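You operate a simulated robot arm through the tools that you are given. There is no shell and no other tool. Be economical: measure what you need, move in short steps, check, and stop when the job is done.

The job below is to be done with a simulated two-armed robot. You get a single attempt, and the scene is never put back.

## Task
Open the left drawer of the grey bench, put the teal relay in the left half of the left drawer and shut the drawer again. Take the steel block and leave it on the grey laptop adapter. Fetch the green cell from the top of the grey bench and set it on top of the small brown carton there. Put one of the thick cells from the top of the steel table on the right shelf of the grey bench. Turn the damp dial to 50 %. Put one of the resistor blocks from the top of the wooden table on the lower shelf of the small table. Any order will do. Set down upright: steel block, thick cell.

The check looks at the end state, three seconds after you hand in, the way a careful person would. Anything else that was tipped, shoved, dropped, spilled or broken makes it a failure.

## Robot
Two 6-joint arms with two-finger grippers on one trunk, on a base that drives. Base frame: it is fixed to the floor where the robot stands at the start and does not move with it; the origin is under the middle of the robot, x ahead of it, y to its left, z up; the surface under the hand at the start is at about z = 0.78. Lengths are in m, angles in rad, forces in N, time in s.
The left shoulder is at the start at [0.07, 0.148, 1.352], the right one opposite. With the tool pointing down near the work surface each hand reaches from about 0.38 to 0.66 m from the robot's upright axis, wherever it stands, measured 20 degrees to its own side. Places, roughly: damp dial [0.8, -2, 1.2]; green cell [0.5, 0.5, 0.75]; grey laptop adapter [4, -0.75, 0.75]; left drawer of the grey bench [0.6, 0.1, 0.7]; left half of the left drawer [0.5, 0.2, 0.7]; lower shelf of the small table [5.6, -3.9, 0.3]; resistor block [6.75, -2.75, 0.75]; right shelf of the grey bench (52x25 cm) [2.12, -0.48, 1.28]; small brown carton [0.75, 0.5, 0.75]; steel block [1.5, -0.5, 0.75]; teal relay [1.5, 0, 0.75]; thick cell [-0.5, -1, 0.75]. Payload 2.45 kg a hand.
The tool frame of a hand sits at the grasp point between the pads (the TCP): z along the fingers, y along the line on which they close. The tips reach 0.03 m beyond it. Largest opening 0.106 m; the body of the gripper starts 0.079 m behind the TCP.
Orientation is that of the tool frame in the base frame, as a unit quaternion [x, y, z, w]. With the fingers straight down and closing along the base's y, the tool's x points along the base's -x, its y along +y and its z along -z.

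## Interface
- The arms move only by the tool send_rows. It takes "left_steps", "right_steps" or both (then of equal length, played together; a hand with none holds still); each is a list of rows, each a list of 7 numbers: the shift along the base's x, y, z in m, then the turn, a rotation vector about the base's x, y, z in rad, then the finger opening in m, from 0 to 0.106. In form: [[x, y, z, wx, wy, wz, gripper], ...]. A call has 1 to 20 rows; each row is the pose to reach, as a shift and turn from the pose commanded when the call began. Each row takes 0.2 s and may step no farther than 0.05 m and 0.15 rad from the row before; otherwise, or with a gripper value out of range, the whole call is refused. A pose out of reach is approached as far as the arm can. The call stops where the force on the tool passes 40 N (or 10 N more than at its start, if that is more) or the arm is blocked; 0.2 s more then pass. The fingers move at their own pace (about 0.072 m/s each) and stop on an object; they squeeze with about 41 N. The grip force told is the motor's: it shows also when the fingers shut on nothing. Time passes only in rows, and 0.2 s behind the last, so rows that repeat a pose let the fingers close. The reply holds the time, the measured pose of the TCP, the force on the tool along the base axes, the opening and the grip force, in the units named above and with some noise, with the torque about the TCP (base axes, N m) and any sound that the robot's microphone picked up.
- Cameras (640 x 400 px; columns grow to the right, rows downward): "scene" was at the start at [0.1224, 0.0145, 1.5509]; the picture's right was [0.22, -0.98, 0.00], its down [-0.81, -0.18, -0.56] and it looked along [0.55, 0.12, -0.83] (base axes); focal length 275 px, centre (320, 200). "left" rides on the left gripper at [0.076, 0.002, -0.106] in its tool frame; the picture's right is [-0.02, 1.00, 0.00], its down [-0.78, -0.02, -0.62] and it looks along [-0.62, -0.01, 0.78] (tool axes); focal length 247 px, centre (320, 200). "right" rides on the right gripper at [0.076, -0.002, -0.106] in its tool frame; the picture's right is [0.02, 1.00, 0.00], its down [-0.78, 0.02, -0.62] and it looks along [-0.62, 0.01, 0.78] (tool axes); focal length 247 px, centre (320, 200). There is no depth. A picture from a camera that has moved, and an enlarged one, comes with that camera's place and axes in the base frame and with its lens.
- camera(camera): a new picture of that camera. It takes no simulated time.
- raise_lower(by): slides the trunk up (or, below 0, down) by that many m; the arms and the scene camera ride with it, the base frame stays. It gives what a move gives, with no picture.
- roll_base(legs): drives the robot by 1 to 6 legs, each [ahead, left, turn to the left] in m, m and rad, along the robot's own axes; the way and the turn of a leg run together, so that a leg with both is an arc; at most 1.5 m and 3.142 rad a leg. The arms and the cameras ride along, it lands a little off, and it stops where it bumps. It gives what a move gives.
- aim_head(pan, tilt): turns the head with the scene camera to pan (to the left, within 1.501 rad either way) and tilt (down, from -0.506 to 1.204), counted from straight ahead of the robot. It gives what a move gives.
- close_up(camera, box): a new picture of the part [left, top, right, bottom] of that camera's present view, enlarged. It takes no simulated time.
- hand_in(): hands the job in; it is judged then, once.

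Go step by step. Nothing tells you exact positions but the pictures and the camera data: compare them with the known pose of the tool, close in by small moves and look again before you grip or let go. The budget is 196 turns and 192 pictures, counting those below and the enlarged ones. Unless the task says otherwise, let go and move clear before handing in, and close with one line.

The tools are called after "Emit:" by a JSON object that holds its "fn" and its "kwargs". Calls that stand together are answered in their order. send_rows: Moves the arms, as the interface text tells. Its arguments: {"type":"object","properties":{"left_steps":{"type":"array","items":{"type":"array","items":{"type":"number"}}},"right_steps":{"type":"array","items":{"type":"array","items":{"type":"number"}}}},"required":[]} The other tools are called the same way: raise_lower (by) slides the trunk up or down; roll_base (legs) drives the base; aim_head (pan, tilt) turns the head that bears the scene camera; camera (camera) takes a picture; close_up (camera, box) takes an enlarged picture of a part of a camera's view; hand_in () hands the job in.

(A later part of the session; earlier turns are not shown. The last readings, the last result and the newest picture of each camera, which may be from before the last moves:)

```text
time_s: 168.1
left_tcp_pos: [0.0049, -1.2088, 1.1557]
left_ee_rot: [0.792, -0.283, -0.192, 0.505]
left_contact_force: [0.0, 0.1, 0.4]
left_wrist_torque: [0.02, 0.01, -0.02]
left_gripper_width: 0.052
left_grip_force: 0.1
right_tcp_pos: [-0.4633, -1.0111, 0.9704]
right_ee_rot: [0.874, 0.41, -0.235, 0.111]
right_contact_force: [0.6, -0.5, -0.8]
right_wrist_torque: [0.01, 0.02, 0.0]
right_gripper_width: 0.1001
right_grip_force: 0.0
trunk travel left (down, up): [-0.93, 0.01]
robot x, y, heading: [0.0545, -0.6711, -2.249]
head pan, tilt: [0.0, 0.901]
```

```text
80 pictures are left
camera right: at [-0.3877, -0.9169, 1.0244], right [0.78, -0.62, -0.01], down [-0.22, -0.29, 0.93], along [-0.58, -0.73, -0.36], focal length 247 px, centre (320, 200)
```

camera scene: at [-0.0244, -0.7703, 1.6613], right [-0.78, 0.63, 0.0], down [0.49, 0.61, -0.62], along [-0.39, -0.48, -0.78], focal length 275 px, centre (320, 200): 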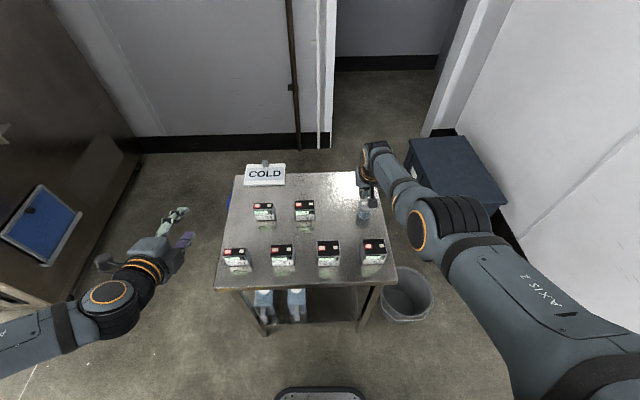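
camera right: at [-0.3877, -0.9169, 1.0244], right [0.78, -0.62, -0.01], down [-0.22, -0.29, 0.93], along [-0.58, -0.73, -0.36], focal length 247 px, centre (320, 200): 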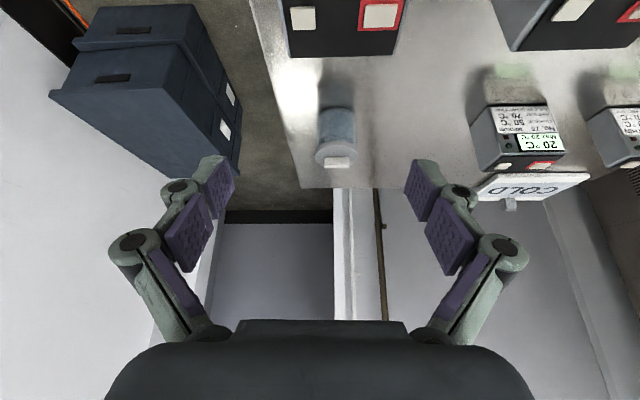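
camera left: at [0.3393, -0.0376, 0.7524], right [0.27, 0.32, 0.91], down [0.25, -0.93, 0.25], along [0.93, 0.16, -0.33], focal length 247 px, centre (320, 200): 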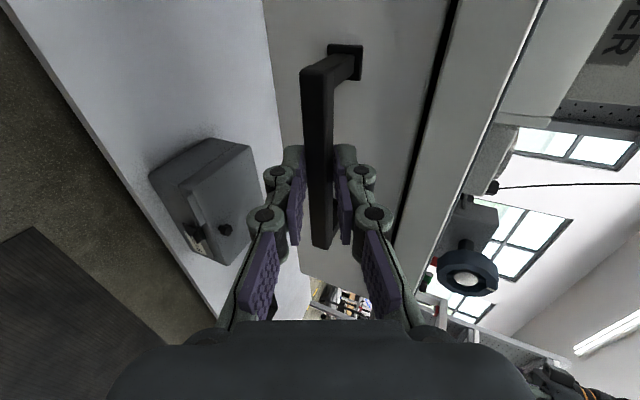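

Triangulating shows the table is higher than thought: cell top at z≈0.88, centre (-0.430,-0.993). I shift over it and look again.

Emit:
{"fn": "send_rows", "kwargs": {"right_steps": [[0.017, 0.009, 0, 0, 0, 0, 0.1], [0.033, 0.017, -0.01, 0, 0, 0, 0.1], [0.033, 0.017, -0.03, 0, 0, 0, 0.1]]}}

Emit:
{"fn": "camera", "kwargs": {"camera": "right"}}

Emit:
{"fn": "close_up", "kwargs": {"camera": "scene", "box": [300, 190, 440, 290]}}

```text
time_s: 168.9
left_tcp_pos: [0.0034, -1.2099, 1.1548]
left_ee_rot: [0.793, -0.284, -0.191, 0.504]
left_contact_force: [-0.3, -0.1, -0.1]
left_wrist_torque: [-0.03, 0.01, -0.01]
left_gripper_width: 0.052
left_grip_force: 0.1
right_tcp_pos: [-0.432, -0.995, 0.9396]
right_ee_rot: [0.874, 0.41, -0.235, 0.111]
right_contact_force: [-0.2, 0.0, -0.9]
right_wrist_torque: [-0.01, -0.02, 0.01]
right_gripper_width: 0.1001
right_grip_force: 0.0
trunk travel left (down, up): [-0.93, 0.01]
robot x, y, heading: [0.0518, -0.6697, -2.248]
head pan, tilt: [0.0, 0.901]
```

```text
79 pictures are left
camera right: at [-0.3566, -0.9009, 0.9949], right [0.78, -0.62, -0.01], down [-0.22, -0.29, 0.93], along [-0.58, -0.72, -0.37], focal length 247 px, centre (320, 200)
```

right: 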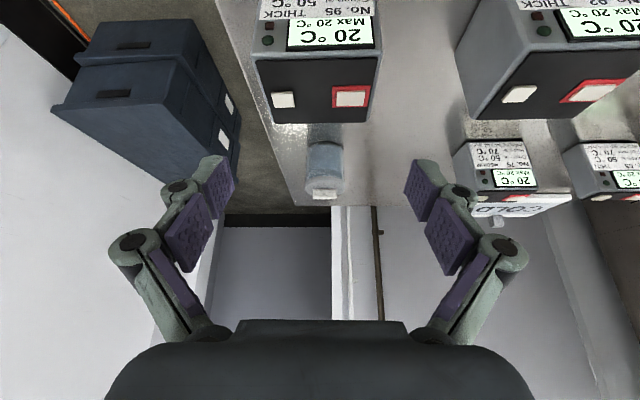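

```text
4.00 times, centred on (370, 240) of scene
camera zoom: at [-0.0257, -0.7713, 1.6612], right [-0.78, 0.63, 0.0], down [0.49, 0.61, -0.62], along [-0.39, -0.48, -0.78], focal length 1102 px, centre (120, 40)
```

zoom: 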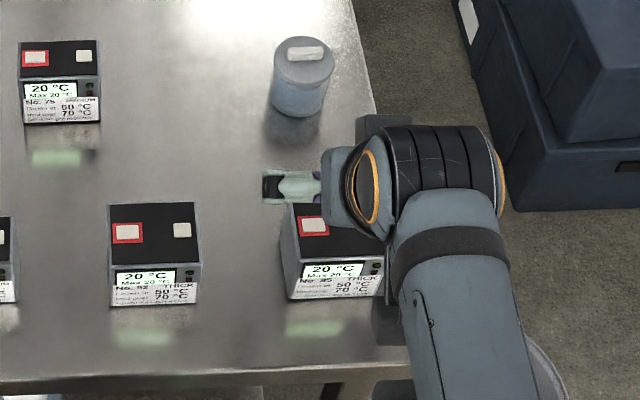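

Well centred now. I descend to grasp height and close.

Emit:
{"fn": "send_rows", "kwargs": {"right_steps": [[0.001, 0.001, -0.025, 0, 0, 0, 0.1], [0.002, 0.003, -0.05, 0, 0, 0, 0.1], [0.002, 0.003, -0.069, 0, 0, 0, 0.1]]}}

Emit:
{"fn": "camera", "kwargs": {"camera": "right"}}

```text
time_s: 169.7
left_tcp_pos: [0.0051, -1.2097, 1.1554]
left_ee_rot: [0.792, -0.282, -0.192, 0.506]
left_contact_force: [0.2, -0.1, 0.3]
left_wrist_torque: [0.01, 0.03, 0.02]
left_gripper_width: 0.052
left_grip_force: 0.1
right_tcp_pos: [-0.4278, -0.9924, 0.8716]
right_ee_rot: [0.874, 0.41, -0.236, 0.112]
right_contact_force: [0.1, 0.6, -0.6]
right_wrist_torque: [0.05, 0.01, 0.03]
right_gripper_width: 0.0998
right_grip_force: 0.1
trunk travel left (down, up): [-0.93, 0.01]
robot x, y, heading: [0.0539, -0.6712, -2.245]
head pan, tilt: [0.0, 0.901]
```

```text
77 pictures are left
camera right: at [-0.3523, -0.8986, 0.9261], right [0.78, -0.62, -0.01], down [-0.22, -0.29, 0.93], along [-0.58, -0.72, -0.37], focal length 247 px, centre (320, 200)
```

right: 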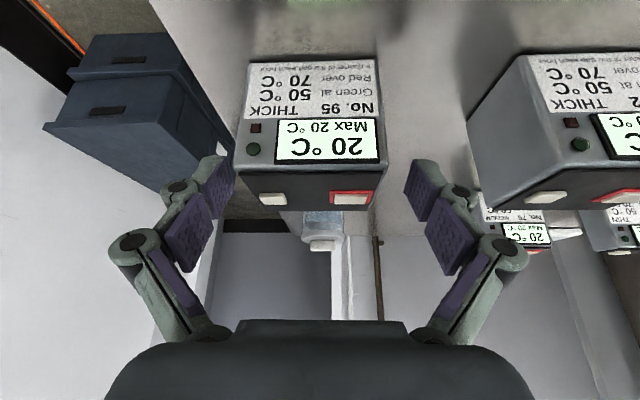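

Fingers straddle the cell. Close and lift.

Emit:
{"fn": "send_rows", "kwargs": {"right_steps": [[0, 0, 0, 0, 0, 0, 0.075], [0, 0, 0, 0, 0, 0, 0.055], [0, 0, 0, 0, 0, 0, 0.055], [0, 0, 0, 0, 0, 0, 0.055]]}}

Emit:
{"fn": "send_rows", "kwargs": {"right_steps": [[0, 0, 0.03, 0, 0, 0, 0.055], [0, 0, 0.06, 0, 0, 0, 0.055], [0, 0, 0.1, 0, 0, 0, 0.055]]}}

Emit:
{"fn": "camera", "kwargs": {"camera": "right"}}

```text
time_s: 170.7
left_tcp_pos: [0.0051, -1.2089, 1.1569]
left_ee_rot: [0.792, -0.283, -0.192, 0.505]
left_contact_force: [-0.1, 0.0, 0.4]
left_wrist_torque: [-0.01, 0.01, 0.02]
left_gripper_width: 0.0523
left_grip_force: 0.0
right_tcp_pos: [-0.4282, -0.9926, 0.873]
right_ee_rot: [0.874, 0.41, -0.236, 0.111]
right_contact_force: [-3.4, 2.7, 6.1]
right_wrist_torque: [0.41, 0.38, 0.02]
right_gripper_width: 0.0754
right_grip_force: 41.1
trunk travel left (down, up): [-0.93, 0.01]
robot x, y, heading: [0.0529, -0.6691, -2.247]
head pan, tilt: [0.0, 0.901]
```

```text
time_s: 171.5
left_tcp_pos: [0.0046, -1.2103, 1.1551]
left_ee_rot: [0.793, -0.282, -0.193, 0.505]
left_contact_force: [-0.4, 1.4, -0.1]
left_wrist_torque: [-0.03, 0.01, 0.04]
left_gripper_width: 0.0521
left_grip_force: 0.1
right_tcp_pos: [-0.4292, -0.9936, 0.9687]
right_ee_rot: [0.874, 0.411, -0.234, 0.111]
right_contact_force: [-0.4, 0.0, -7.9]
right_wrist_torque: [0.05, -0.04, 0.02]
right_gripper_width: 0.0751
right_grip_force: 40.6
trunk travel left (down, up): [-0.93, 0.01]
robot x, y, heading: [0.0525, -0.6707, -2.246]
head pan, tilt: [0.0, 0.901]
```

```text
76 pictures are left
camera right: at [-0.3541, -0.8993, 1.0235], right [0.78, -0.62, -0.01], down [-0.22, -0.29, 0.93], along [-0.58, -0.72, -0.37], focal length 247 px, centre (320, 200)
```

right: 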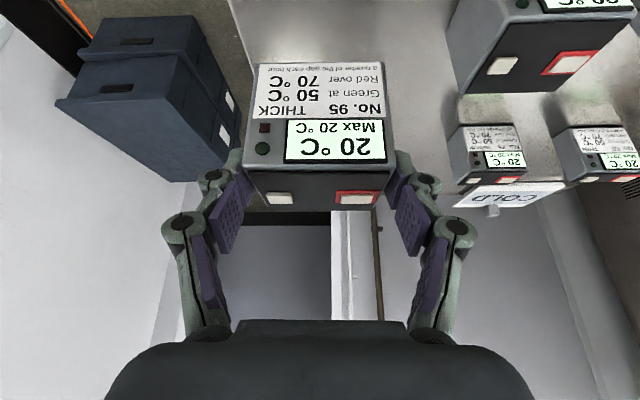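

The thick cell is held (0.8 kg). I back away from the table, then raise and slightly extend the arm before turning.

Emit:
{"fn": "roll_base", "kwargs": {"legs": [[-0.25, 0, 0]]}}

Emit:
{"fn": "send_rows", "kwargs": {"right_steps": [[-0.01, -0.012, 0.045, 0, 0, 0, 0.055], [-0.02, -0.024, 0.09, 0, 0, 0, 0.055], [-0.03, -0.037, 0.135, 0, 0, 0, 0.055], [-0.038, -0.048, 0.18, 0, 0, 0, 0.055], [-0.044, -0.055, 0.225, 0, 0, 0, 0.055], [-0.05, -0.062, 0.27, 0, 0, 0, 0.055], [-0.056, -0.07, 0.315, 0, 0, 0, 0.055], [-0.063, -0.078, 0.36, 0, 0, 0, 0.055], [-0.069, -0.086, 0.4, 0, 0, 0, 0.055]]}}

Emit:
{"fn": "camera", "kwargs": {"camera": "right"}}

```text
time_s: 173.3
left_tcp_pos: [0.1598, -1.0157, 1.1542]
left_ee_rot: [0.793, -0.283, -0.192, 0.504]
left_contact_force: [0.2, -0.4, -0.2]
left_wrist_torque: [-0.02, 0.0, -0.02]
left_gripper_width: 0.0516
left_grip_force: 0.0
right_tcp_pos: [-0.2745, -0.7977, 0.9675]
right_ee_rot: [0.874, 0.41, -0.234, 0.11]
right_contact_force: [-0.9, -0.5, -6.8]
right_wrist_torque: [0.05, -0.06, -0.01]
right_gripper_width: 0.075
right_grip_force: 41.7
trunk travel left (down, up): [-0.93, 0.01]
robot x, y, heading: [0.2094, -0.4761, -2.249]
head pan, tilt: [0.0, 0.901]
```

```text
time_s: 175.3
left_tcp_pos: [0.1598, -1.0136, 1.1562]
left_ee_rot: [0.793, -0.283, -0.192, 0.504]
left_contact_force: [0.3, 0.1, 0.4]
left_wrist_torque: [-0.02, 0.05, 0.0]
left_gripper_width: 0.0518
left_grip_force: 0.0
right_tcp_pos: [-0.3445, -0.883, 1.3679]
right_ee_rot: [0.874, 0.411, -0.234, 0.11]
right_contact_force: [0.4, 0.3, -6.8]
right_wrist_torque: [0.07, -0.05, 0.02]
right_gripper_width: 0.0748
right_grip_force: 40.8
trunk travel left (down, up): [-0.93, 0.01]
robot x, y, heading: [0.207, -0.4752, -2.244]
head pan, tilt: [0.0, 0.901]
```

```text
75 pictures are left
camera right: at [-0.2696, -0.7891, 1.4227], right [0.78, -0.62, -0.01], down [-0.22, -0.29, 0.93], along [-0.58, -0.72, -0.37], focal length 247 px, centre (320, 200)
```

right: 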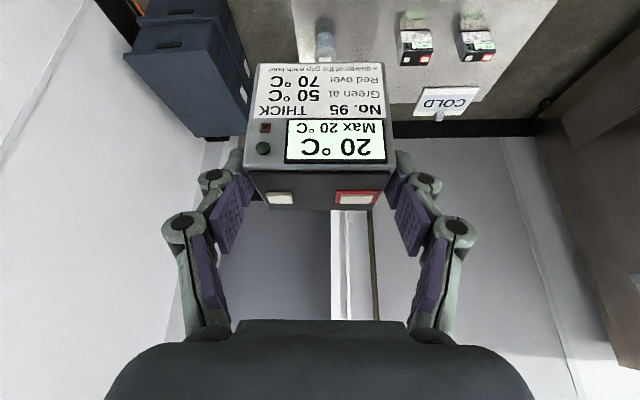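

Arm raised with the cell at shelf height. Now turn to face the bench.

Emit:
{"fn": "roll_base", "kwargs": {"legs": [[0, 0, 1.575], [0, 0, 1.575]]}}

Emit:
{"fn": "roll_base", "kwargs": {"legs": [[0, -1.3, 0]]}}

Emit:
{"fn": "aim_head", "kwargs": {"pan": -0.15, "tilt": 0.45}}

Emit:
{"fn": "camera", "kwargs": {"camera": "scene"}}

Emit:
{"fn": "camera", "kwargs": {"camera": "right"}}

```text
time_s: 183.4
left_tcp_pos: [0.2436, 0.0646, 1.1547]
left_ee_rot: [0.275, 0.796, 0.506, 0.188]
left_contact_force: [-0.5, -0.4, 0.0]
left_wrist_torque: [-0.01, -0.02, -0.02]
left_gripper_width: 0.0523
left_grip_force: 0.0
right_tcp_pos: [0.7544, -0.0567, 1.3683]
right_ee_rot: [-0.42, 0.87, 0.114, 0.233]
right_contact_force: [0.2, -0.1, -6.9]
right_wrist_torque: [-0.09, 0.09, -0.02]
right_gripper_width: 0.0745
right_grip_force: 41.2
trunk travel left (down, up): [-0.93, 0.01]
robot x, y, heading: [0.2056, -0.4757, 0.918]
head pan, tilt: [0.0, 0.901]
```

```text
time_s: 189.9
left_tcp_pos: [1.2782, -0.7306, 1.1553]
left_ee_rot: [0.277, 0.795, 0.506, 0.189]
left_contact_force: [-0.1, 0.4, 0.9]
left_wrist_torque: [0.02, 0.04, -0.03]
left_gripper_width: 0.0522
left_grip_force: 0.2
right_tcp_pos: [1.7853, -0.8526, 1.3693]
right_ee_rot: [-0.417, 0.871, 0.113, 0.234]
right_contact_force: [-0.7, -0.9, -6.7]
right_wrist_torque: [-0.06, 0.08, -0.03]
right_gripper_width: 0.0746
right_grip_force: 41.4
trunk travel left (down, up): [-0.93, 0.01]
robot x, y, heading: [1.2421, -1.2698, 0.908]
head pan, tilt: [0.0, 0.901]
```

```text
time_s: 190.8
left_tcp_pos: [1.2774, -0.7299, 1.1563]
left_ee_rot: [0.278, 0.795, 0.505, 0.188]
left_contact_force: [0.2, -0.5, 1.0]
left_wrist_torque: [0.03, 0.02, -0.03]
left_gripper_width: 0.052
left_grip_force: 0.0
right_tcp_pos: [1.7864, -0.8532, 1.3672]
right_ee_rot: [-0.419, 0.871, 0.113, 0.232]
right_contact_force: [0.5, -0.9, -6.2]
right_wrist_torque: [-0.06, 0.03, 0.02]
right_gripper_width: 0.0746
right_grip_force: 41.2
trunk travel left (down, up): [-0.93, 0.01]
robot x, y, heading: [1.2382, -1.2689, 0.907]
head pan, tilt: [-0.15, 0.45]
```

```text
74 pictures are left
camera scene: at [1.3397, -1.1665, 1.6994], right [0.69, -0.72, 0.0], down [-0.32, -0.3, -0.9], along [0.65, 0.62, -0.44], focal length 275 px, centre (320, 200)
```

scene: 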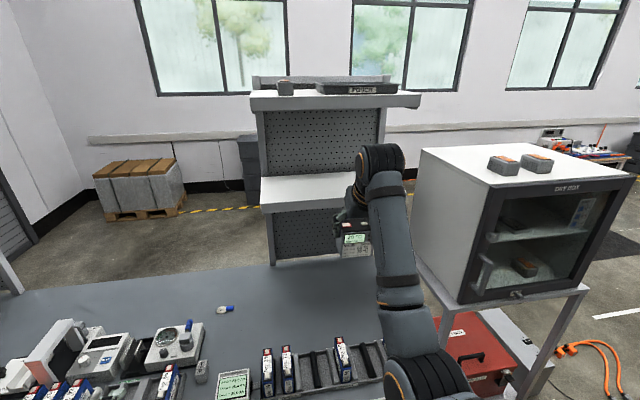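

```text
73 pictures are left
camera right: at [1.7132, -0.9467, 1.4224], right [-0.79, 0.61, -0.01], down [0.22, 0.3, 0.93], along [0.57, 0.73, -0.37], focal length 247 px, centre (320, 200)
```

right: 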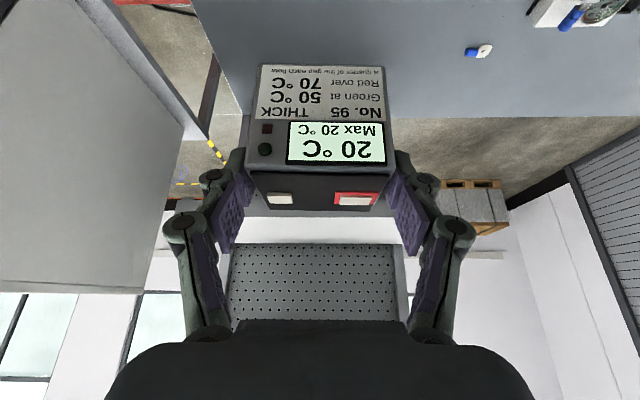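

The right shelf is the middle board of the far stand, an upper board above it. I drive forward part way and measure its height and front edge.

Emit:
{"fn": "roll_base", "kwargs": {"legs": [[0.2, 0, 0]]}}

Emit:
{"fn": "camera", "kwargs": {"camera": "scene"}}

Emit:
{"fn": "camera", "kwargs": {"camera": "right"}}

Emit:
{"fn": "camera", "kwargs": {"camera": "left"}}

```text
time_s: 192.4
left_tcp_pos: [1.3973, -0.5738, 1.1559]
left_ee_rot: [0.276, 0.794, 0.508, 0.188]
left_contact_force: [-1.5, -0.1, 0.5]
left_wrist_torque: [-0.03, -0.01, 0.05]
left_gripper_width: 0.0522
left_grip_force: 0.0
right_tcp_pos: [1.9057, -0.6982, 1.3714]
right_ee_rot: [-0.418, 0.87, 0.114, 0.235]
right_contact_force: [-0.8, -0.8, -6.9]
right_wrist_torque: [-0.05, 0.06, 0.01]
right_gripper_width: 0.0748
right_grip_force: 40.6
trunk travel left (down, up): [-0.93, 0.01]
robot x, y, heading: [1.3604, -1.1114, 0.912]
head pan, tilt: [-0.15, 0.45]
```

```text
72 pictures are left
camera scene: at [1.4586, -1.0121, 1.7001], right [0.69, -0.72, 0.0], down [-0.31, -0.3, -0.9], along [0.65, 0.62, -0.43], focal length 275 px, centre (320, 200)
```

scene: 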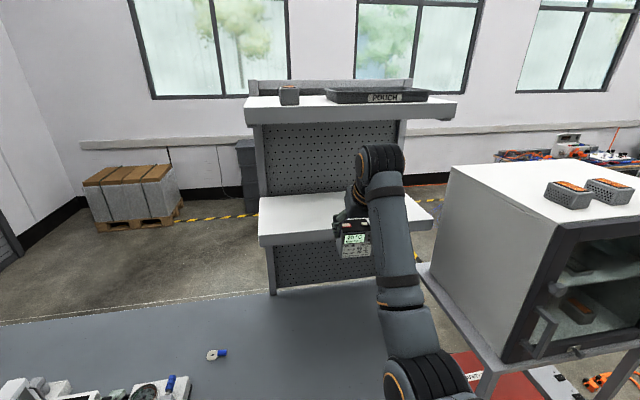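

```text
71 pictures are left
camera right: at [1.8324, -0.7909, 1.4247], right [-0.79, 0.61, -0.01], down [0.21, 0.29, 0.93], along [0.57, 0.74, -0.36], focal length 247 px, centre (320, 200)
```

right: 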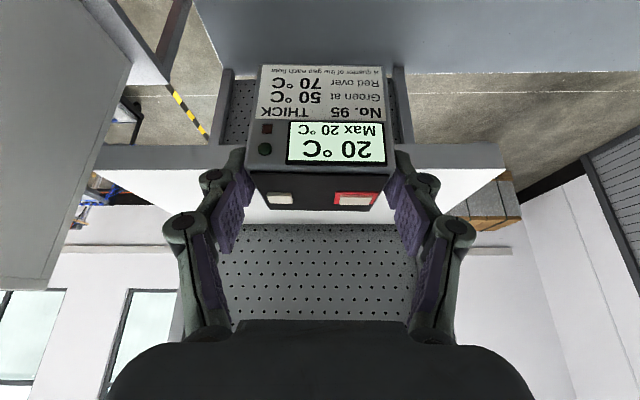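

```text
70 pictures are left
camera left: at [1.278, -0.5997, 1.2013], right [0.26, 0.32, 0.91], down [0.24, -0.94, 0.26], along [0.93, 0.15, -0.32], focal length 247 px, centre (320, 200)
```

left: 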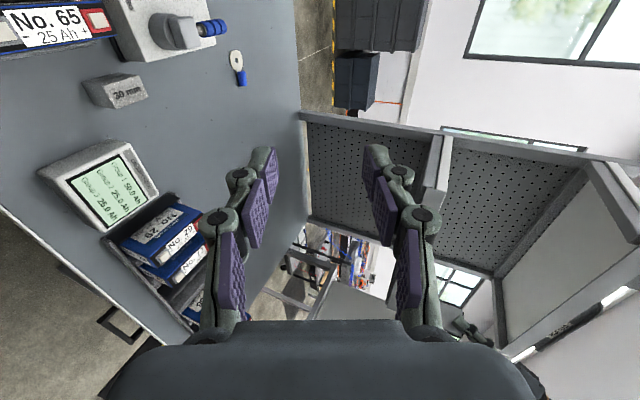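

Shelf front edge is at bench-v≈0.80, top z≈1.272, span u 1.69–2.21. I drive 8 cm closer and then extend the arm over the shelf.

Emit:
{"fn": "roll_base", "kwargs": {"legs": [[0.08, 0, 0]]}}

Emit:
{"fn": "send_rows", "kwargs": {"right_steps": [[0.02, 0.026, 0, 0, 0, 0, 0.055], [0.04, 0.052, 0, 0, 0, 0, 0.055], [0.06, 0.077, 0, 0, 0, 0, 0.055], [0.08, 0.103, 0, 0, 0, 0, 0.055]]}}

Emit:
{"fn": "camera", "kwargs": {"camera": "right"}}

Emit:
{"fn": "camera", "kwargs": {"camera": "scene"}}

```text
time_s: 193.5
left_tcp_pos: [1.4436, -0.515, 1.1588]
left_ee_rot: [0.275, 0.793, 0.509, 0.189]
left_contact_force: [-0.5, -0.5, 1.0]
left_wrist_torque: [0.01, 0.01, -0.01]
left_gripper_width: 0.0521
left_grip_force: 0.0
right_tcp_pos: [1.9507, -0.6389, 1.3728]
right_ee_rot: [-0.417, 0.87, 0.114, 0.237]
right_contact_force: [-1.0, -1.6, -5.7]
right_wrist_torque: [-0.06, 0.06, 0.0]
right_gripper_width: 0.0748
right_grip_force: 40.9
trunk travel left (down, up): [-0.93, 0.01]
robot x, y, heading: [1.4085, -1.0482, 0.911]
head pan, tilt: [-0.15, 0.45]
```

```text
time_s: 194.5
left_tcp_pos: [1.4495, -0.506, 1.1535]
left_ee_rot: [0.276, 0.796, 0.506, 0.188]
left_contact_force: [-0.1, -0.3, -0.6]
left_wrist_torque: [0.07, -0.07, -0.03]
left_gripper_width: 0.0521
left_grip_force: 0.1
right_tcp_pos: [2.0369, -0.5296, 1.3551]
right_ee_rot: [-0.419, 0.873, 0.109, 0.225]
right_contact_force: [-1.7, -1.9, -19.1]
right_wrist_torque: [0.14, -0.16, -0.02]
right_gripper_width: 0.0746
right_grip_force: 41.3
trunk travel left (down, up): [-0.93, 0.01]
robot x, y, heading: [1.4086, -1.0477, 0.917]
head pan, tilt: [-0.15, 0.45]
```

```text
69 pictures are left
camera right: at [1.9638, -0.6221, 1.4128], right [-0.79, 0.61, -0.01], down [0.23, 0.31, 0.92], along [0.57, 0.73, -0.38], focal length 247 px, centre (320, 200)
```

right: 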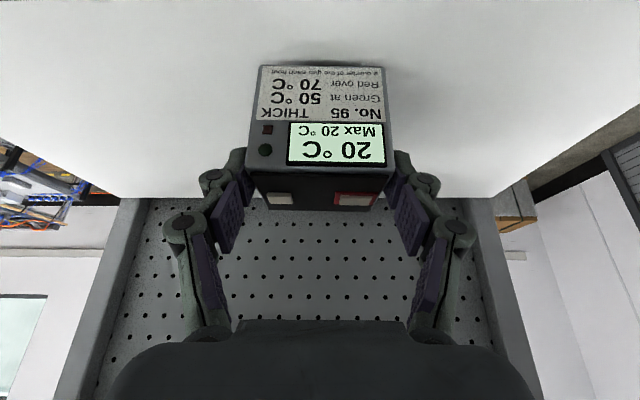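

```text
68 pictures are left
camera scene: at [1.5112, -0.9427, 1.6988], right [0.69, -0.72, 0.0], down [-0.32, -0.3, -0.9], along [0.65, 0.62, -0.44], focal length 275 px, centre (320, 200)
```

scene: 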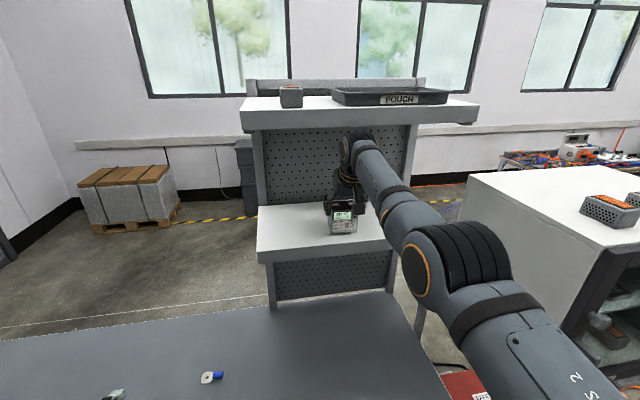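

The cell is over the shelf, about 2 cm inside its front edge; the hand is being pressed down a bit from above, so I lower with the trunk.

Emit:
{"fn": "raise_lower", "kwargs": {"by": -0.015}}

Emit:
{"fn": "close_up", "kwargs": {"camera": "scene", "box": [230, 70, 430, 260]}}

```text
time_s: 195.1
left_tcp_pos: [1.4493, -0.5066, 1.1392]
left_ee_rot: [0.276, 0.795, 0.506, 0.189]
left_contact_force: [0.3, 0.1, -0.4]
left_wrist_torque: [-0.01, 0.0, 0.01]
left_gripper_width: 0.0517
left_grip_force: 0.1
right_tcp_pos: [2.0378, -0.5281, 1.3507]
right_ee_rot: [-0.418, 0.871, 0.113, 0.232]
right_contact_force: [-0.6, 0.2, -6.7]
right_wrist_torque: [-0.11, 0.06, 0.0]
right_gripper_width: 0.0745
right_grip_force: 40.6
trunk travel left (down, up): [-0.915, 0.025]
robot x, y, heading: [1.4113, -1.0458, 0.911]
head pan, tilt: [-0.15, 0.45]
```

```text
2.11 times, centred on (330, 165) of scene
camera zoom: at [1.5118, -0.9428, 1.6843], right [0.69, -0.72, 0.0], down [-0.32, -0.3, -0.9], along [0.65, 0.62, -0.44], focal length 580 px, centre (299, 274)
```

zoom: 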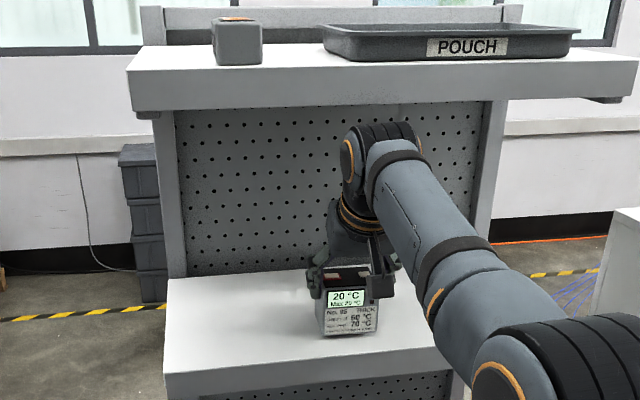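

Margin to the front edge is about 3 cm. I lower on to the shelf in small steps.

Emit:
{"fn": "raise_lower", "kwargs": {"by": -0.012}}

Emit:
{"fn": "raise_lower", "kwargs": {"by": -0.008}}

```text
time_s: 195.7
left_tcp_pos: [1.4482, -0.5095, 1.1288]
left_ee_rot: [0.276, 0.795, 0.507, 0.188]
left_contact_force: [0.4, -0.2, 0.3]
left_wrist_torque: [-0.01, 0.0, 0.03]
left_gripper_width: 0.0521
left_grip_force: 0.1
right_tcp_pos: [2.0369, -0.5295, 1.3433]
right_ee_rot: [-0.417, 0.87, 0.114, 0.237]
right_contact_force: [1.8, 0.8, 3.5]
right_wrist_torque: [-0.29, -0.36, 0.0]
right_gripper_width: 0.0745
right_grip_force: 40.9
trunk travel left (down, up): [-0.903, 0.037]
robot x, y, heading: [1.4082, -1.0465, 0.913]
head pan, tilt: [-0.15, 0.45]
```

```text
time_s: 196.3
left_tcp_pos: [1.4464, -0.5104, 1.1216]
left_ee_rot: [0.276, 0.794, 0.507, 0.189]
left_contact_force: [-0.1, 0.1, 0.4]
left_wrist_torque: [0.01, 0.02, -0.01]
left_gripper_width: 0.0519
left_grip_force: 0.1
right_tcp_pos: [2.0346, -0.5308, 1.3397]
right_ee_rot: [-0.417, 0.869, 0.116, 0.24]
right_contact_force: [6.2, 4.9, 27.5]
right_wrist_torque: [0.39, -0.34, 0.06]
right_gripper_width: 0.0747
right_grip_force: 41.7
trunk travel left (down, up): [-0.895, 0.045]
robot x, y, heading: [1.4079, -1.0463, 0.911]
head pan, tilt: [-0.15, 0.45]
```

The cell stands on the shelf. I ease up, open, and withdraw straight back.

Emit:
{"fn": "raise_lower", "kwargs": {"by": 0.005}}

Emit:
{"fn": "send_rows", "kwargs": {"right_steps": [[0, 0, 0, 0, 0, 0, 0.085], [0, 0, 0, 0, 0, 0, 0.1], [0, 0, 0, 0, 0, 0, 0.1]]}}

Emit:
{"fn": "camera", "kwargs": {"camera": "right"}}

```text
time_s: 196.8
left_tcp_pos: [1.4474, -0.5096, 1.1269]
left_ee_rot: [0.276, 0.794, 0.507, 0.19]
left_contact_force: [-0.1, -0.2, 0.1]
left_wrist_torque: [0.01, 0.01, -0.04]
left_gripper_width: 0.0521
left_grip_force: 0.1
right_tcp_pos: [2.0347, -0.5312, 1.3402]
right_ee_rot: [-0.417, 0.87, 0.114, 0.236]
right_contact_force: [5.5, 3.7, 18.2]
right_wrist_torque: [0.49, -0.33, -0.09]
right_gripper_width: 0.0746
right_grip_force: 40.7
trunk travel left (down, up): [-0.9, 0.04]
robot x, y, heading: [1.406, -1.0488, 0.911]
head pan, tilt: [-0.15, 0.45]
```

```text
time_s: 197.6
left_tcp_pos: [1.4484, -0.5089, 1.1247]
left_ee_rot: [0.276, 0.795, 0.506, 0.188]
left_contact_force: [-0.7, -0.3, -0.3]
left_wrist_torque: [0.01, -0.01, 0.02]
left_gripper_width: 0.0519
left_grip_force: 0.1
right_tcp_pos: [2.0357, -0.5302, 1.3376]
right_ee_rot: [-0.417, 0.871, 0.112, 0.234]
right_contact_force: [0.5, -0.3, -0.7]
right_wrist_torque: [0.0, 0.01, -0.01]
right_gripper_width: 0.0998
right_grip_force: 0.1
trunk travel left (down, up): [-0.9, 0.04]
robot x, y, heading: [1.411, -1.0486, 0.911]
head pan, tilt: [-0.15, 0.45]
```

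```text
66 pictures are left
camera right: at [1.9632, -0.6237, 1.3922], right [-0.79, 0.61, -0.01], down [0.22, 0.3, 0.93], along [0.57, 0.73, -0.37], focal length 247 px, centre (320, 200)
```

right: 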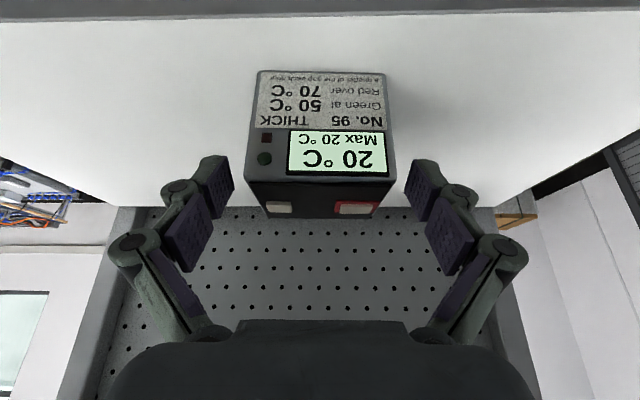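

The thick cell stands upright on the shelf. I back out and move left along the bench for the steel block.

Emit:
{"fn": "roll_base", "kwargs": {"legs": [[-0.27, 0, 0], [0, 0.42, 0]]}}

Emit:
{"fn": "aim_head", "kwargs": {"pan": -0.25, "tilt": 0.75}}

Emit:
{"fn": "camera", "kwargs": {"camera": "scene"}}

Emit:
{"fn": "camera", "kwargs": {"camera": "right"}}

```text
time_s: 201.7
left_tcp_pos: [0.9439, -0.4688, 1.1263]
left_ee_rot: [0.273, 0.796, 0.508, 0.185]
left_contact_force: [-0.7, 1.6, -0.4]
left_wrist_torque: [-0.03, 0.01, 0.01]
left_gripper_width: 0.0522
left_grip_force: 0.1
right_tcp_pos: [1.5335, -0.484, 1.3379]
right_ee_rot: [-0.422, 0.868, 0.116, 0.233]
right_contact_force: [0.4, -0.9, 0.3]
right_wrist_torque: [0.04, -0.02, 0.05]
right_gripper_width: 0.1001
right_grip_force: 0.1
trunk travel left (down, up): [-0.9, 0.04]
robot x, y, heading: [0.9087, -1.0077, 0.927]
head pan, tilt: [-0.15, 0.45]
```

```text
time_s: 202.5
left_tcp_pos: [0.9429, -0.4665, 1.1255]
left_ee_rot: [0.271, 0.797, 0.507, 0.185]
left_contact_force: [-0.3, 0.4, -0.2]
left_wrist_torque: [0.03, -0.03, 0.02]
left_gripper_width: 0.0519
left_grip_force: 0.0
right_tcp_pos: [1.5333, -0.4829, 1.3384]
right_ee_rot: [-0.423, 0.868, 0.115, 0.234]
right_contact_force: [-0.5, -0.2, 0.4]
right_wrist_torque: [-0.02, -0.02, -0.03]
right_gripper_width: 0.1
right_grip_force: 0.1
trunk travel left (down, up): [-0.9, 0.04]
robot x, y, heading: [0.9121, -1.0054, 0.918]
head pan, tilt: [-0.25, 0.75]
```

```text
65 pictures are left
camera scene: at [1.0084, -0.9155, 1.6433], right [0.62, -0.78, 0.0], down [-0.53, -0.43, -0.73], along [0.57, 0.46, -0.68], focal length 275 px, centre (320, 200)
```

scene: 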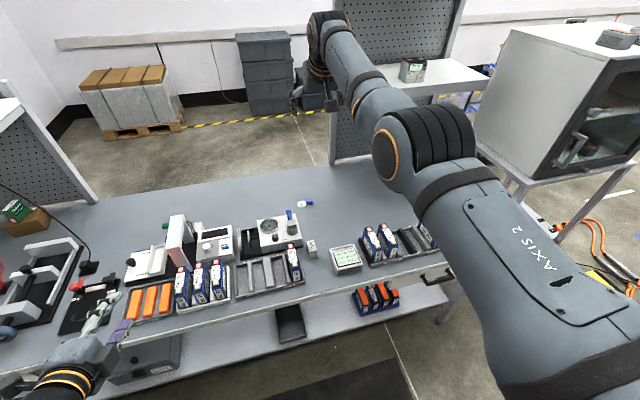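

```text
64 pictures are left
camera right: at [1.4601, -0.5764, 1.3927], right [-0.8, 0.6, -0.01], down [0.21, 0.3, 0.93], along [0.56, 0.74, -0.37], focal length 247 px, centre (320, 200)
```

right: 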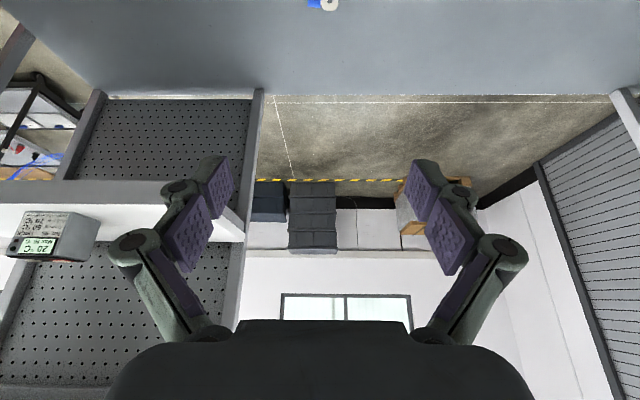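

The steel block is almost straight below the hand, but too far to reach down. I lower and retract the arm, then drive forward.

Emit:
{"fn": "send_rows", "kwargs": {"right_steps": [[-0.013, -0.017, -0.035, 0, 0, 0, 0.08], [-0.026, -0.035, -0.07, 0, 0, 0, 0.08], [-0.04, -0.052, -0.105, 0, 0, 0, 0.08], [-0.053, -0.07, -0.14, 0, 0, 0, 0.08], [-0.067, -0.087, -0.175, 0, 0, 0, 0.08], [-0.08, -0.104, -0.21, 0, 0, 0, 0.08], [-0.094, -0.122, -0.245, 0, 0, 0, 0.08], [-0.107, -0.139, -0.28, 0, 0, 0, 0.08], [-0.12, -0.157, -0.315, 0, 0, 0, 0.08], [-0.134, -0.174, -0.35, 0, 0, 0, 0.08]]}}

Emit:
{"fn": "roll_base", "kwargs": {"legs": [[0.17, -0.0, -0.02]]}}

Emit:
{"fn": "camera", "kwargs": {"camera": "right"}}

Emit:
{"fn": "close_up", "kwargs": {"camera": "scene", "box": [200, 150, 440, 330]}}

```text
time_s: 204.7
left_tcp_pos: [0.9436, -0.468, 1.1264]
left_ee_rot: [0.271, 0.797, 0.507, 0.186]
left_contact_force: [-0.3, 0.2, -0.9]
left_wrist_torque: [-0.02, -0.02, 0.0]
left_gripper_width: 0.052
left_grip_force: 0.0
right_tcp_pos: [1.3977, -0.658, 0.9892]
right_ee_rot: [-0.422, 0.868, 0.116, 0.235]
right_contact_force: [-0.4, 0.4, 0.3]
right_wrist_torque: [-0.03, 0.03, -0.01]
right_gripper_width: 0.0799
right_grip_force: 0.0
trunk travel left (down, up): [-0.9, 0.04]
robot x, y, heading: [0.9131, -1.0106, 0.926]
head pan, tilt: [-0.25, 0.75]
```

```text
time_s: 206.2
left_tcp_pos: [1.0584, -0.335, 1.1266]
left_ee_rot: [0.279, 0.793, 0.506, 0.192]
left_contact_force: [-0.5, -0.1, -0.3]
left_wrist_torque: [0.01, 0.0, -0.03]
left_gripper_width: 0.052
left_grip_force: 0.1
right_tcp_pos: [1.5094, -0.5345, 0.9898]
right_ee_rot: [-0.412, 0.873, 0.112, 0.237]
right_contact_force: [0.1, -0.2, 0.5]
right_wrist_torque: [0.01, -0.01, 0.01]
right_gripper_width: 0.0802
right_grip_force: 0.1
trunk travel left (down, up): [-0.9, 0.04]
robot x, y, heading: [1.0157, -0.8701, 0.904]
head pan, tilt: [-0.25, 0.75]
```

```text
63 pictures are left
camera right: at [1.4351, -0.6267, 1.0438], right [-0.78, 0.62, -0.01], down [0.22, 0.29, 0.93], along [0.58, 0.73, -0.36], focal length 247 px, centre (320, 200)
```

right: 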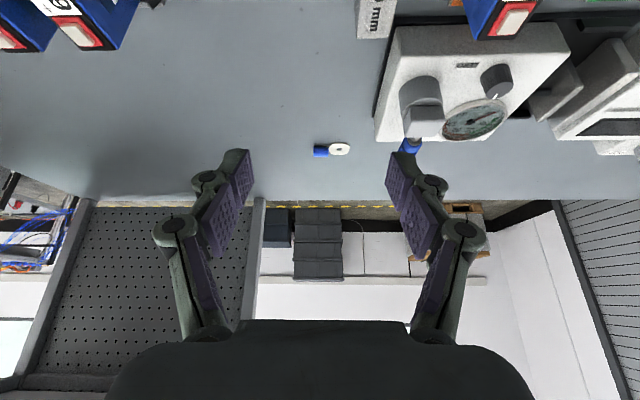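

```text
2.22 times, centred on (320, 240) of scene
camera zoom: at [1.1129, -0.7861, 1.6436], right [0.61, -0.79, 0.0], down [-0.54, -0.41, -0.73], along [0.58, 0.45, -0.68], focal length 612 px, centre (320, 111)
```

zoom: 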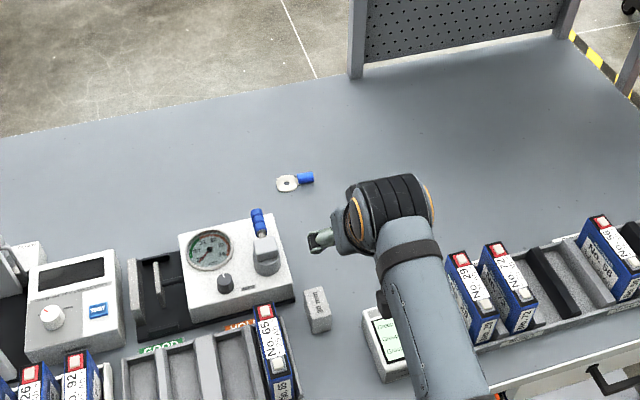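

The block's top is near (1.485,-0.483), z≈0.83. I shift the hand left and back to see it between the fingers.

Emit:
{"fn": "send_rows", "kwargs": {"right_steps": [[-0.03, 0.0, 0, 0, 0, 0, 0.08], [-0.06, -0.003, 0, 0, 0, 0, 0.08], [-0.085, -0.036, 0, 0, 0, 0, 0.08]]}}

Emit:
{"fn": "camera", "kwargs": {"camera": "right"}}

Emit:
{"fn": "close_up", "kwargs": {"camera": "scene", "box": [270, 180, 370, 260]}}

```text
time_s: 207.0
left_tcp_pos: [1.0607, -0.3348, 1.1264]
left_ee_rot: [0.28, 0.794, 0.505, 0.191]
left_contact_force: [0.6, -1.1, 0.1]
left_wrist_torque: [0.01, 0.0, 0.0]
left_gripper_width: 0.0519
left_grip_force: 0.1
right_tcp_pos: [1.4899, -0.6003, 0.9881]
right_ee_rot: [-0.438, 0.853, 0.042, 0.28]
right_contact_force: [0.1, -0.8, 0.4]
right_wrist_torque: [0.02, 0.0, 0.03]
right_gripper_width: 0.0804
right_grip_force: 0.1
trunk travel left (down, up): [-0.9, 0.04]
robot x, y, heading: [1.0135, -0.8749, 0.906]
head pan, tilt: [-0.25, 0.75]
stopped in row 3 (right hand): the arm was blocked; the commanded pose is now the measured one
```

```text
61 pictures are left
camera right: at [1.41, -0.6888, 1.0385], right [-0.78, 0.6, -0.18], down [0.07, 0.38, 0.92], along [0.62, 0.71, -0.34], focal length 247 px, centre (320, 200)
```

right: 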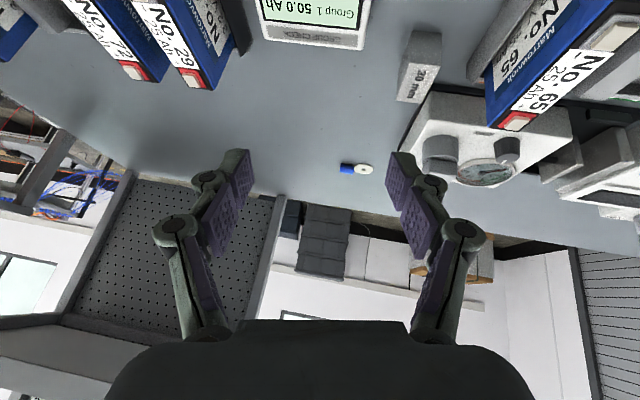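

```text
5.00 times, centred on (320, 220) of scene
camera zoom: at [1.1156, -0.785, 1.6434], right [0.61, -0.8, 0.0], down [-0.54, -0.41, -0.73], along [0.58, 0.44, -0.68], focal length 1377 px, centre (320, 100)
```

zoom: 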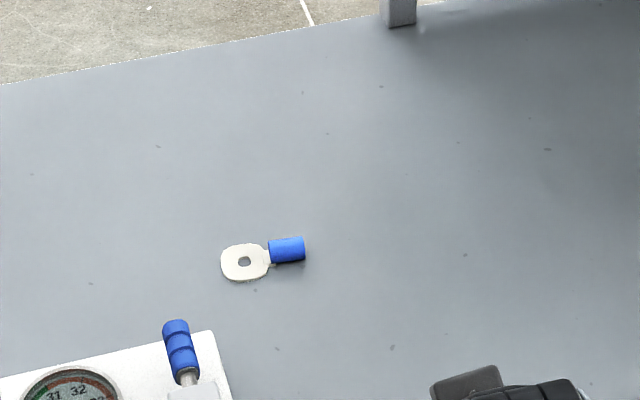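

The arm folded too close. I extend over the block again, restoring the tool's attitude.

Emit:
{"fn": "send_rows", "kwargs": {"right_steps": [[0.0, 0.035, 0, 0.03, 0.05, -0.006, 0.08], [-0.004, 0.07, -0.01, 0.062, 0.1, -0.012, 0.08], [-0.009, 0.101, -0.03, 0.094, 0.148, -0.019, 0.08]]}}

Emit:
{"fn": "camera", "kwargs": {"camera": "right"}}

Emit:
{"fn": "close_up", "kwargs": {"camera": "scene", "box": [270, 230, 390, 310]}}

```text
time_s: 207.8
left_tcp_pos: [1.0592, -0.3322, 1.1245]
left_ee_rot: [0.28, 0.794, 0.504, 0.191]
left_contact_force: [0.0, 0.2, 0.6]
left_wrist_torque: [-0.04, 0.04, -0.05]
left_gripper_width: 0.0518
left_grip_force: 0.1
right_tcp_pos: [1.4929, -0.5156, 0.9433]
right_ee_rot: [-0.414, 0.874, 0.09, 0.235]
right_contact_force: [0.6, 1.2, 0.0]
right_wrist_torque: [-0.02, -0.01, -0.02]
right_gripper_width: 0.08
right_grip_force: 0.0
trunk travel left (down, up): [-0.9, 0.04]
robot x, y, heading: [1.0154, -0.8719, 0.9]
head pan, tilt: [-0.25, 0.75]
```

```text
59 pictures are left
camera right: at [1.4181, -0.6059, 1.0004], right [-0.78, 0.63, -0.05], down [0.2, 0.32, 0.92], along [0.59, 0.71, -0.38], focal length 247 px, centre (320, 200)
```

right: 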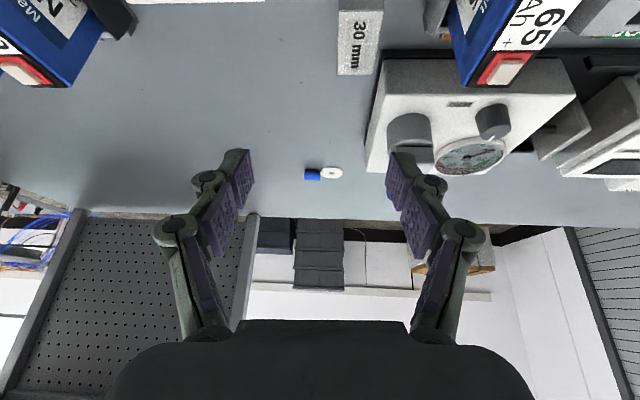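

```text
5.00 times, centred on (330, 270) of scene
camera zoom: at [1.1159, -0.7814, 1.6432], right [0.61, -0.79, 0.0], down [-0.54, -0.41, -0.73], along [0.58, 0.44, -0.68], focal length 1377 px, centre (270, -150)
```

zoom: 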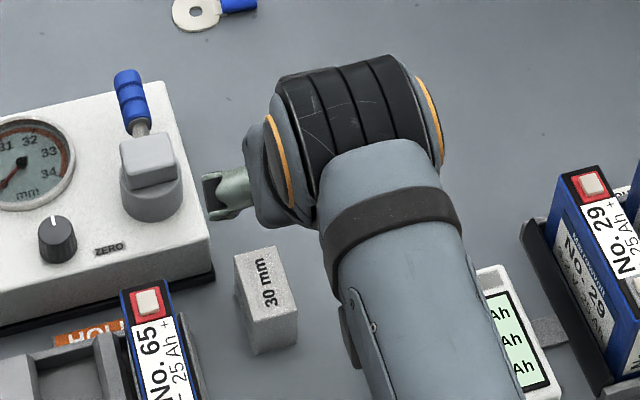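

The block ("30 mm" label on its top) lies along my viewing direction. I shift 2.5 cm left and come lower to refine.

Emit:
{"fn": "send_rows", "kwargs": {"right_steps": [[-0.015, 0.018, -0.02, 0.01, 0.0, 0.0, 0.08], [-0.017, 0.02, -0.045, 0.01, 0.0, 0.0, 0.08], [-0.017, 0.02, -0.06, 0.01, 0.0, 0.0, 0.08]]}}

Emit:
{"fn": "camera", "kwargs": {"camera": "right"}}

```text
time_s: 208.8
left_tcp_pos: [1.0603, -0.3338, 1.1249]
left_ee_rot: [0.28, 0.793, 0.506, 0.191]
left_contact_force: [0.6, -0.7, -0.3]
left_wrist_torque: [0.01, 0.02, 0.0]
left_gripper_width: 0.0522
left_grip_force: 0.0
right_tcp_pos: [1.4891, -0.5074, 0.8817]
right_ee_rot: [-0.412, 0.874, 0.085, 0.243]
right_contact_force: [-0.3, -0.4, 0.5]
right_wrist_torque: [0.01, -0.02, 0.0]
right_gripper_width: 0.0804
right_grip_force: 0.0
trunk travel left (down, up): [-0.9, 0.04]
robot x, y, heading: [1.0138, -0.8721, 0.901]
head pan, tilt: [-0.25, 0.75]
stopped in row 3 (right hand): the arm was blocked; the commanded pose is now the measured one
```

```text
57 pictures are left
camera right: at [1.4116, -0.597, 0.9374], right [-0.77, 0.63, -0.06], down [0.19, 0.33, 0.93], along [0.6, 0.7, -0.37], focal length 247 px, centre (320, 200)
```

right: 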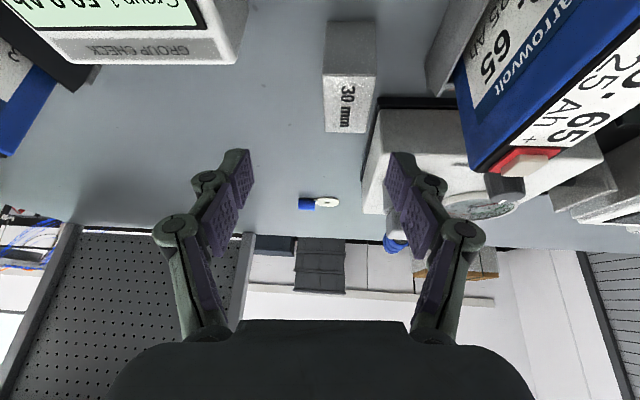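

The finger would foul the tester beside the block, so I'll instead grip the block end-to-end: lift, bring the tool vertical, and yaw it 90°.

Emit:
{"fn": "send_rows", "kwargs": {"right_steps": [[0.0, 0.0, 0.03, 0, 0, 0, 0.08], [0.0, 0.0, 0.06, -0.091, 0.093, 0, 0.09], [0.0, 0.0, 0.08, -0.182, 0.186, 0, 0.09], [0.0, 0.0, 0.09, -0.273, 0.279, 0, 0.09], [0.0, 0.0, 0.1, -0.365, 0.371, 0, 0.09]]}}

Emit:
{"fn": "send_rows", "kwargs": {"right_steps": [[0, 0, 0, 0, 0, 0.141, 0.09], [0, 0, 0, 0, 0, 0.282, 0.09], [0, 0, 0, 0, 0, 0.423, 0.09], [0, 0, 0, 0, 0, 0.564, 0.09], [0, 0, 0, 0, 0, 0.705, 0.09], [0, 0, 0, 0, 0, 0.846, 0.09], [0, 0, 0, 0, 0, 0.987, 0.09], [0, 0, 0, 0, 0, 1.128, 0.09], [0, 0, 0, 0, 0, 1.269, 0.09], [0, 0, 0, 0, 0, 1.41, 0.09], [0, 0, 0, 0, 0, 1.55, 0.09]]}}

Emit:
{"fn": "camera", "kwargs": {"camera": "right"}}

```text
time_s: 210.0
left_tcp_pos: [1.062, -0.334, 1.1251]
left_ee_rot: [0.28, 0.794, 0.505, 0.19]
left_contact_force: [-0.2, 0.4, 0.2]
left_wrist_torque: [0.0, -0.03, 0.03]
left_gripper_width: 0.0518
left_grip_force: 0.0
right_tcp_pos: [1.4871, -0.5067, 0.9813]
right_ee_rot: [-0.427, 0.904, 0.001, -0.001]
right_contact_force: [-0.6, -0.2, 0.0]
right_wrist_torque: [0.0, 0.02, 0.0]
right_gripper_width: 0.0901
right_grip_force: 0.0
trunk travel left (down, up): [-0.9, 0.04]
robot x, y, heading: [1.0152, -0.8708, 0.901]
head pan, tilt: [-0.25, 0.75]
```

```text
time_s: 212.4
left_tcp_pos: [1.0598, -0.334, 1.1258]
left_ee_rot: [0.279, 0.794, 0.506, 0.191]
left_contact_force: [0.3, 0.1, -0.4]
left_wrist_torque: [0.0, -0.03, -0.02]
left_gripper_width: 0.0519
left_grip_force: 0.1
right_tcp_pos: [1.4876, -0.5072, 0.9828]
right_ee_rot: [0.938, -0.347, -0.002, 0.001]
right_contact_force: [0.6, -1.0, 0.5]
right_wrist_torque: [0.01, 0.04, 0.01]
right_gripper_width: 0.0897
right_grip_force: 0.0
trunk travel left (down, up): [-0.9, 0.04]
robot x, y, heading: [1.0174, -0.8707, 0.901]
head pan, tilt: [-0.25, 0.75]
```

```text
56 pictures are left
camera right: at [1.5471, -0.5541, 1.0896], right [-0.63, -0.77, 0.0], down [-0.6, 0.5, 0.62], along [-0.48, 0.39, -0.78], focal length 247 px, centre (320, 200)
```

right: 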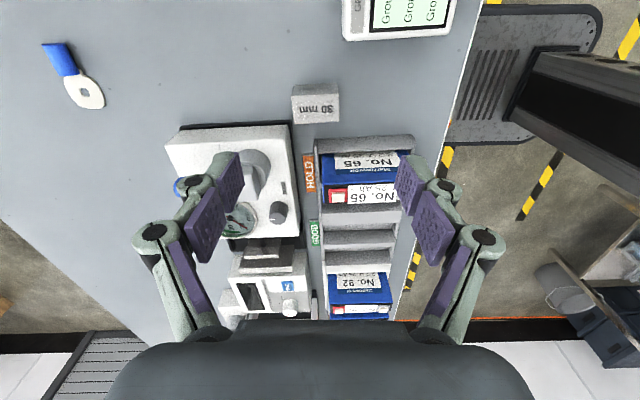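

Now a clear view: block centre is 18 mm ahead, 6 mm left; top at z≈0.81. I centre over it, lower the trunk 8 cm, then check.

Emit:
{"fn": "send_rows", "kwargs": {"right_steps": [[-0.01, 0.016, 0, 0, 0, 0, 0.09], [-0.01, 0.016, 0, 0, 0, 0, 0.09]]}}

Emit:
{"fn": "raise_lower", "kwargs": {"by": -0.09}}

Emit:
{"fn": "camera", "kwargs": {"camera": "right"}}

```text
time_s: 213.0
left_tcp_pos: [1.0605, -0.333, 1.1248]
left_ee_rot: [0.279, 0.794, 0.505, 0.192]
left_contact_force: [-0.4, 0.0, -0.7]
left_wrist_torque: [0.01, -0.01, 0.0]
left_gripper_width: 0.0522
left_grip_force: 0.0
right_tcp_pos: [1.4764, -0.4905, 0.9825]
right_ee_rot: [0.938, -0.348, -0.002, 0.001]
right_contact_force: [-0.1, -0.2, 0.3]
right_wrist_torque: [-0.01, -0.03, -0.02]
right_gripper_width: 0.09
right_grip_force: 0.2
trunk travel left (down, up): [-0.9, 0.04]
robot x, y, heading: [1.017, -0.872, 0.904]
head pan, tilt: [-0.25, 0.75]
```

```text
time_s: 214.2
left_tcp_pos: [1.0599, -0.3323, 1.036]
left_ee_rot: [0.28, 0.794, 0.505, 0.191]
left_contact_force: [-0.9, 0.8, -0.1]
left_wrist_torque: [0.03, 0.01, 0.0]
left_gripper_width: 0.0521
left_grip_force: 0.2
right_tcp_pos: [1.4767, -0.4912, 0.8927]
right_ee_rot: [0.938, -0.348, -0.001, 0.001]
right_contact_force: [0.9, 0.3, 0.4]
right_wrist_torque: [0.01, -0.03, -0.02]
right_gripper_width: 0.0899
right_grip_force: 0.1
trunk travel left (down, up): [-0.81, 0.13]
robot x, y, heading: [1.0137, -0.8705, 0.903]
head pan, tilt: [-0.25, 0.75]
```

```text
55 pictures are left
camera right: at [1.5368, -0.5385, 0.9996], right [-0.63, -0.77, 0.0], down [-0.6, 0.5, 0.62], along [-0.48, 0.39, -0.78], focal length 247 px, centre (320, 200)
```

right: 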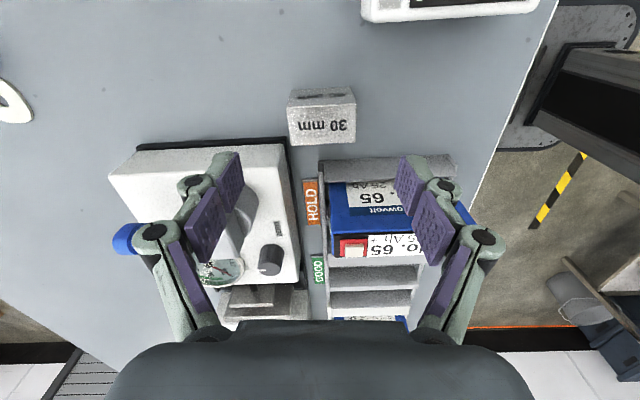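

Centred. Descend and close on the block's ends.

Emit:
{"fn": "send_rows", "kwargs": {"right_steps": [[0, 0, -0.03, 0, 0, 0, 0.09], [0, 0, -0.06, 0, 0, 0, 0.09], [0, 0, -0.08, 0, 0, 0, 0.09]]}}

Emit:
{"fn": "camera", "kwargs": {"camera": "right"}}

```text
time_s: 215.0
left_tcp_pos: [1.0603, -0.3335, 1.0355]
left_ee_rot: [0.279, 0.794, 0.506, 0.191]
left_contact_force: [0.6, 0.7, 1.2]
left_wrist_torque: [-0.01, 0.03, -0.02]
left_gripper_width: 0.0517
left_grip_force: 0.1
right_tcp_pos: [1.4768, -0.4909, 0.8121]
right_ee_rot: [0.938, -0.348, -0.002, 0.001]
right_contact_force: [0.0, -0.6, -0.1]
right_wrist_torque: [0.02, 0.0, 0.01]
right_gripper_width: 0.0899
right_grip_force: 0.1
trunk travel left (down, up): [-0.81, 0.13]
robot x, y, heading: [1.0163, -0.8747, 0.9]
head pan, tilt: [-0.25, 0.75]
```

```text
54 pictures are left
camera right: at [1.538, -0.5387, 0.9194], right [-0.64, -0.77, 0.0], down [-0.6, 0.5, 0.62], along [-0.48, 0.39, -0.78], focal length 247 px, centre (320, 200)
```

right: 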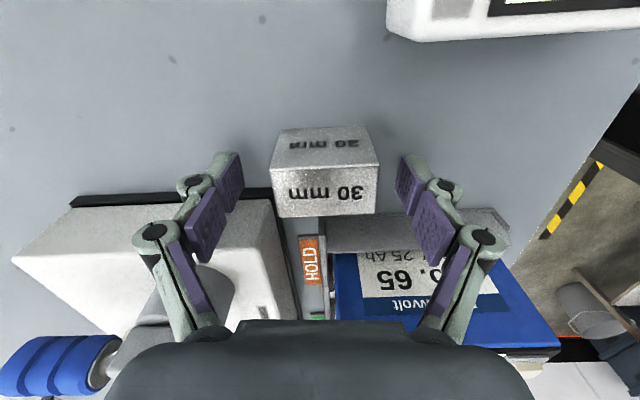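

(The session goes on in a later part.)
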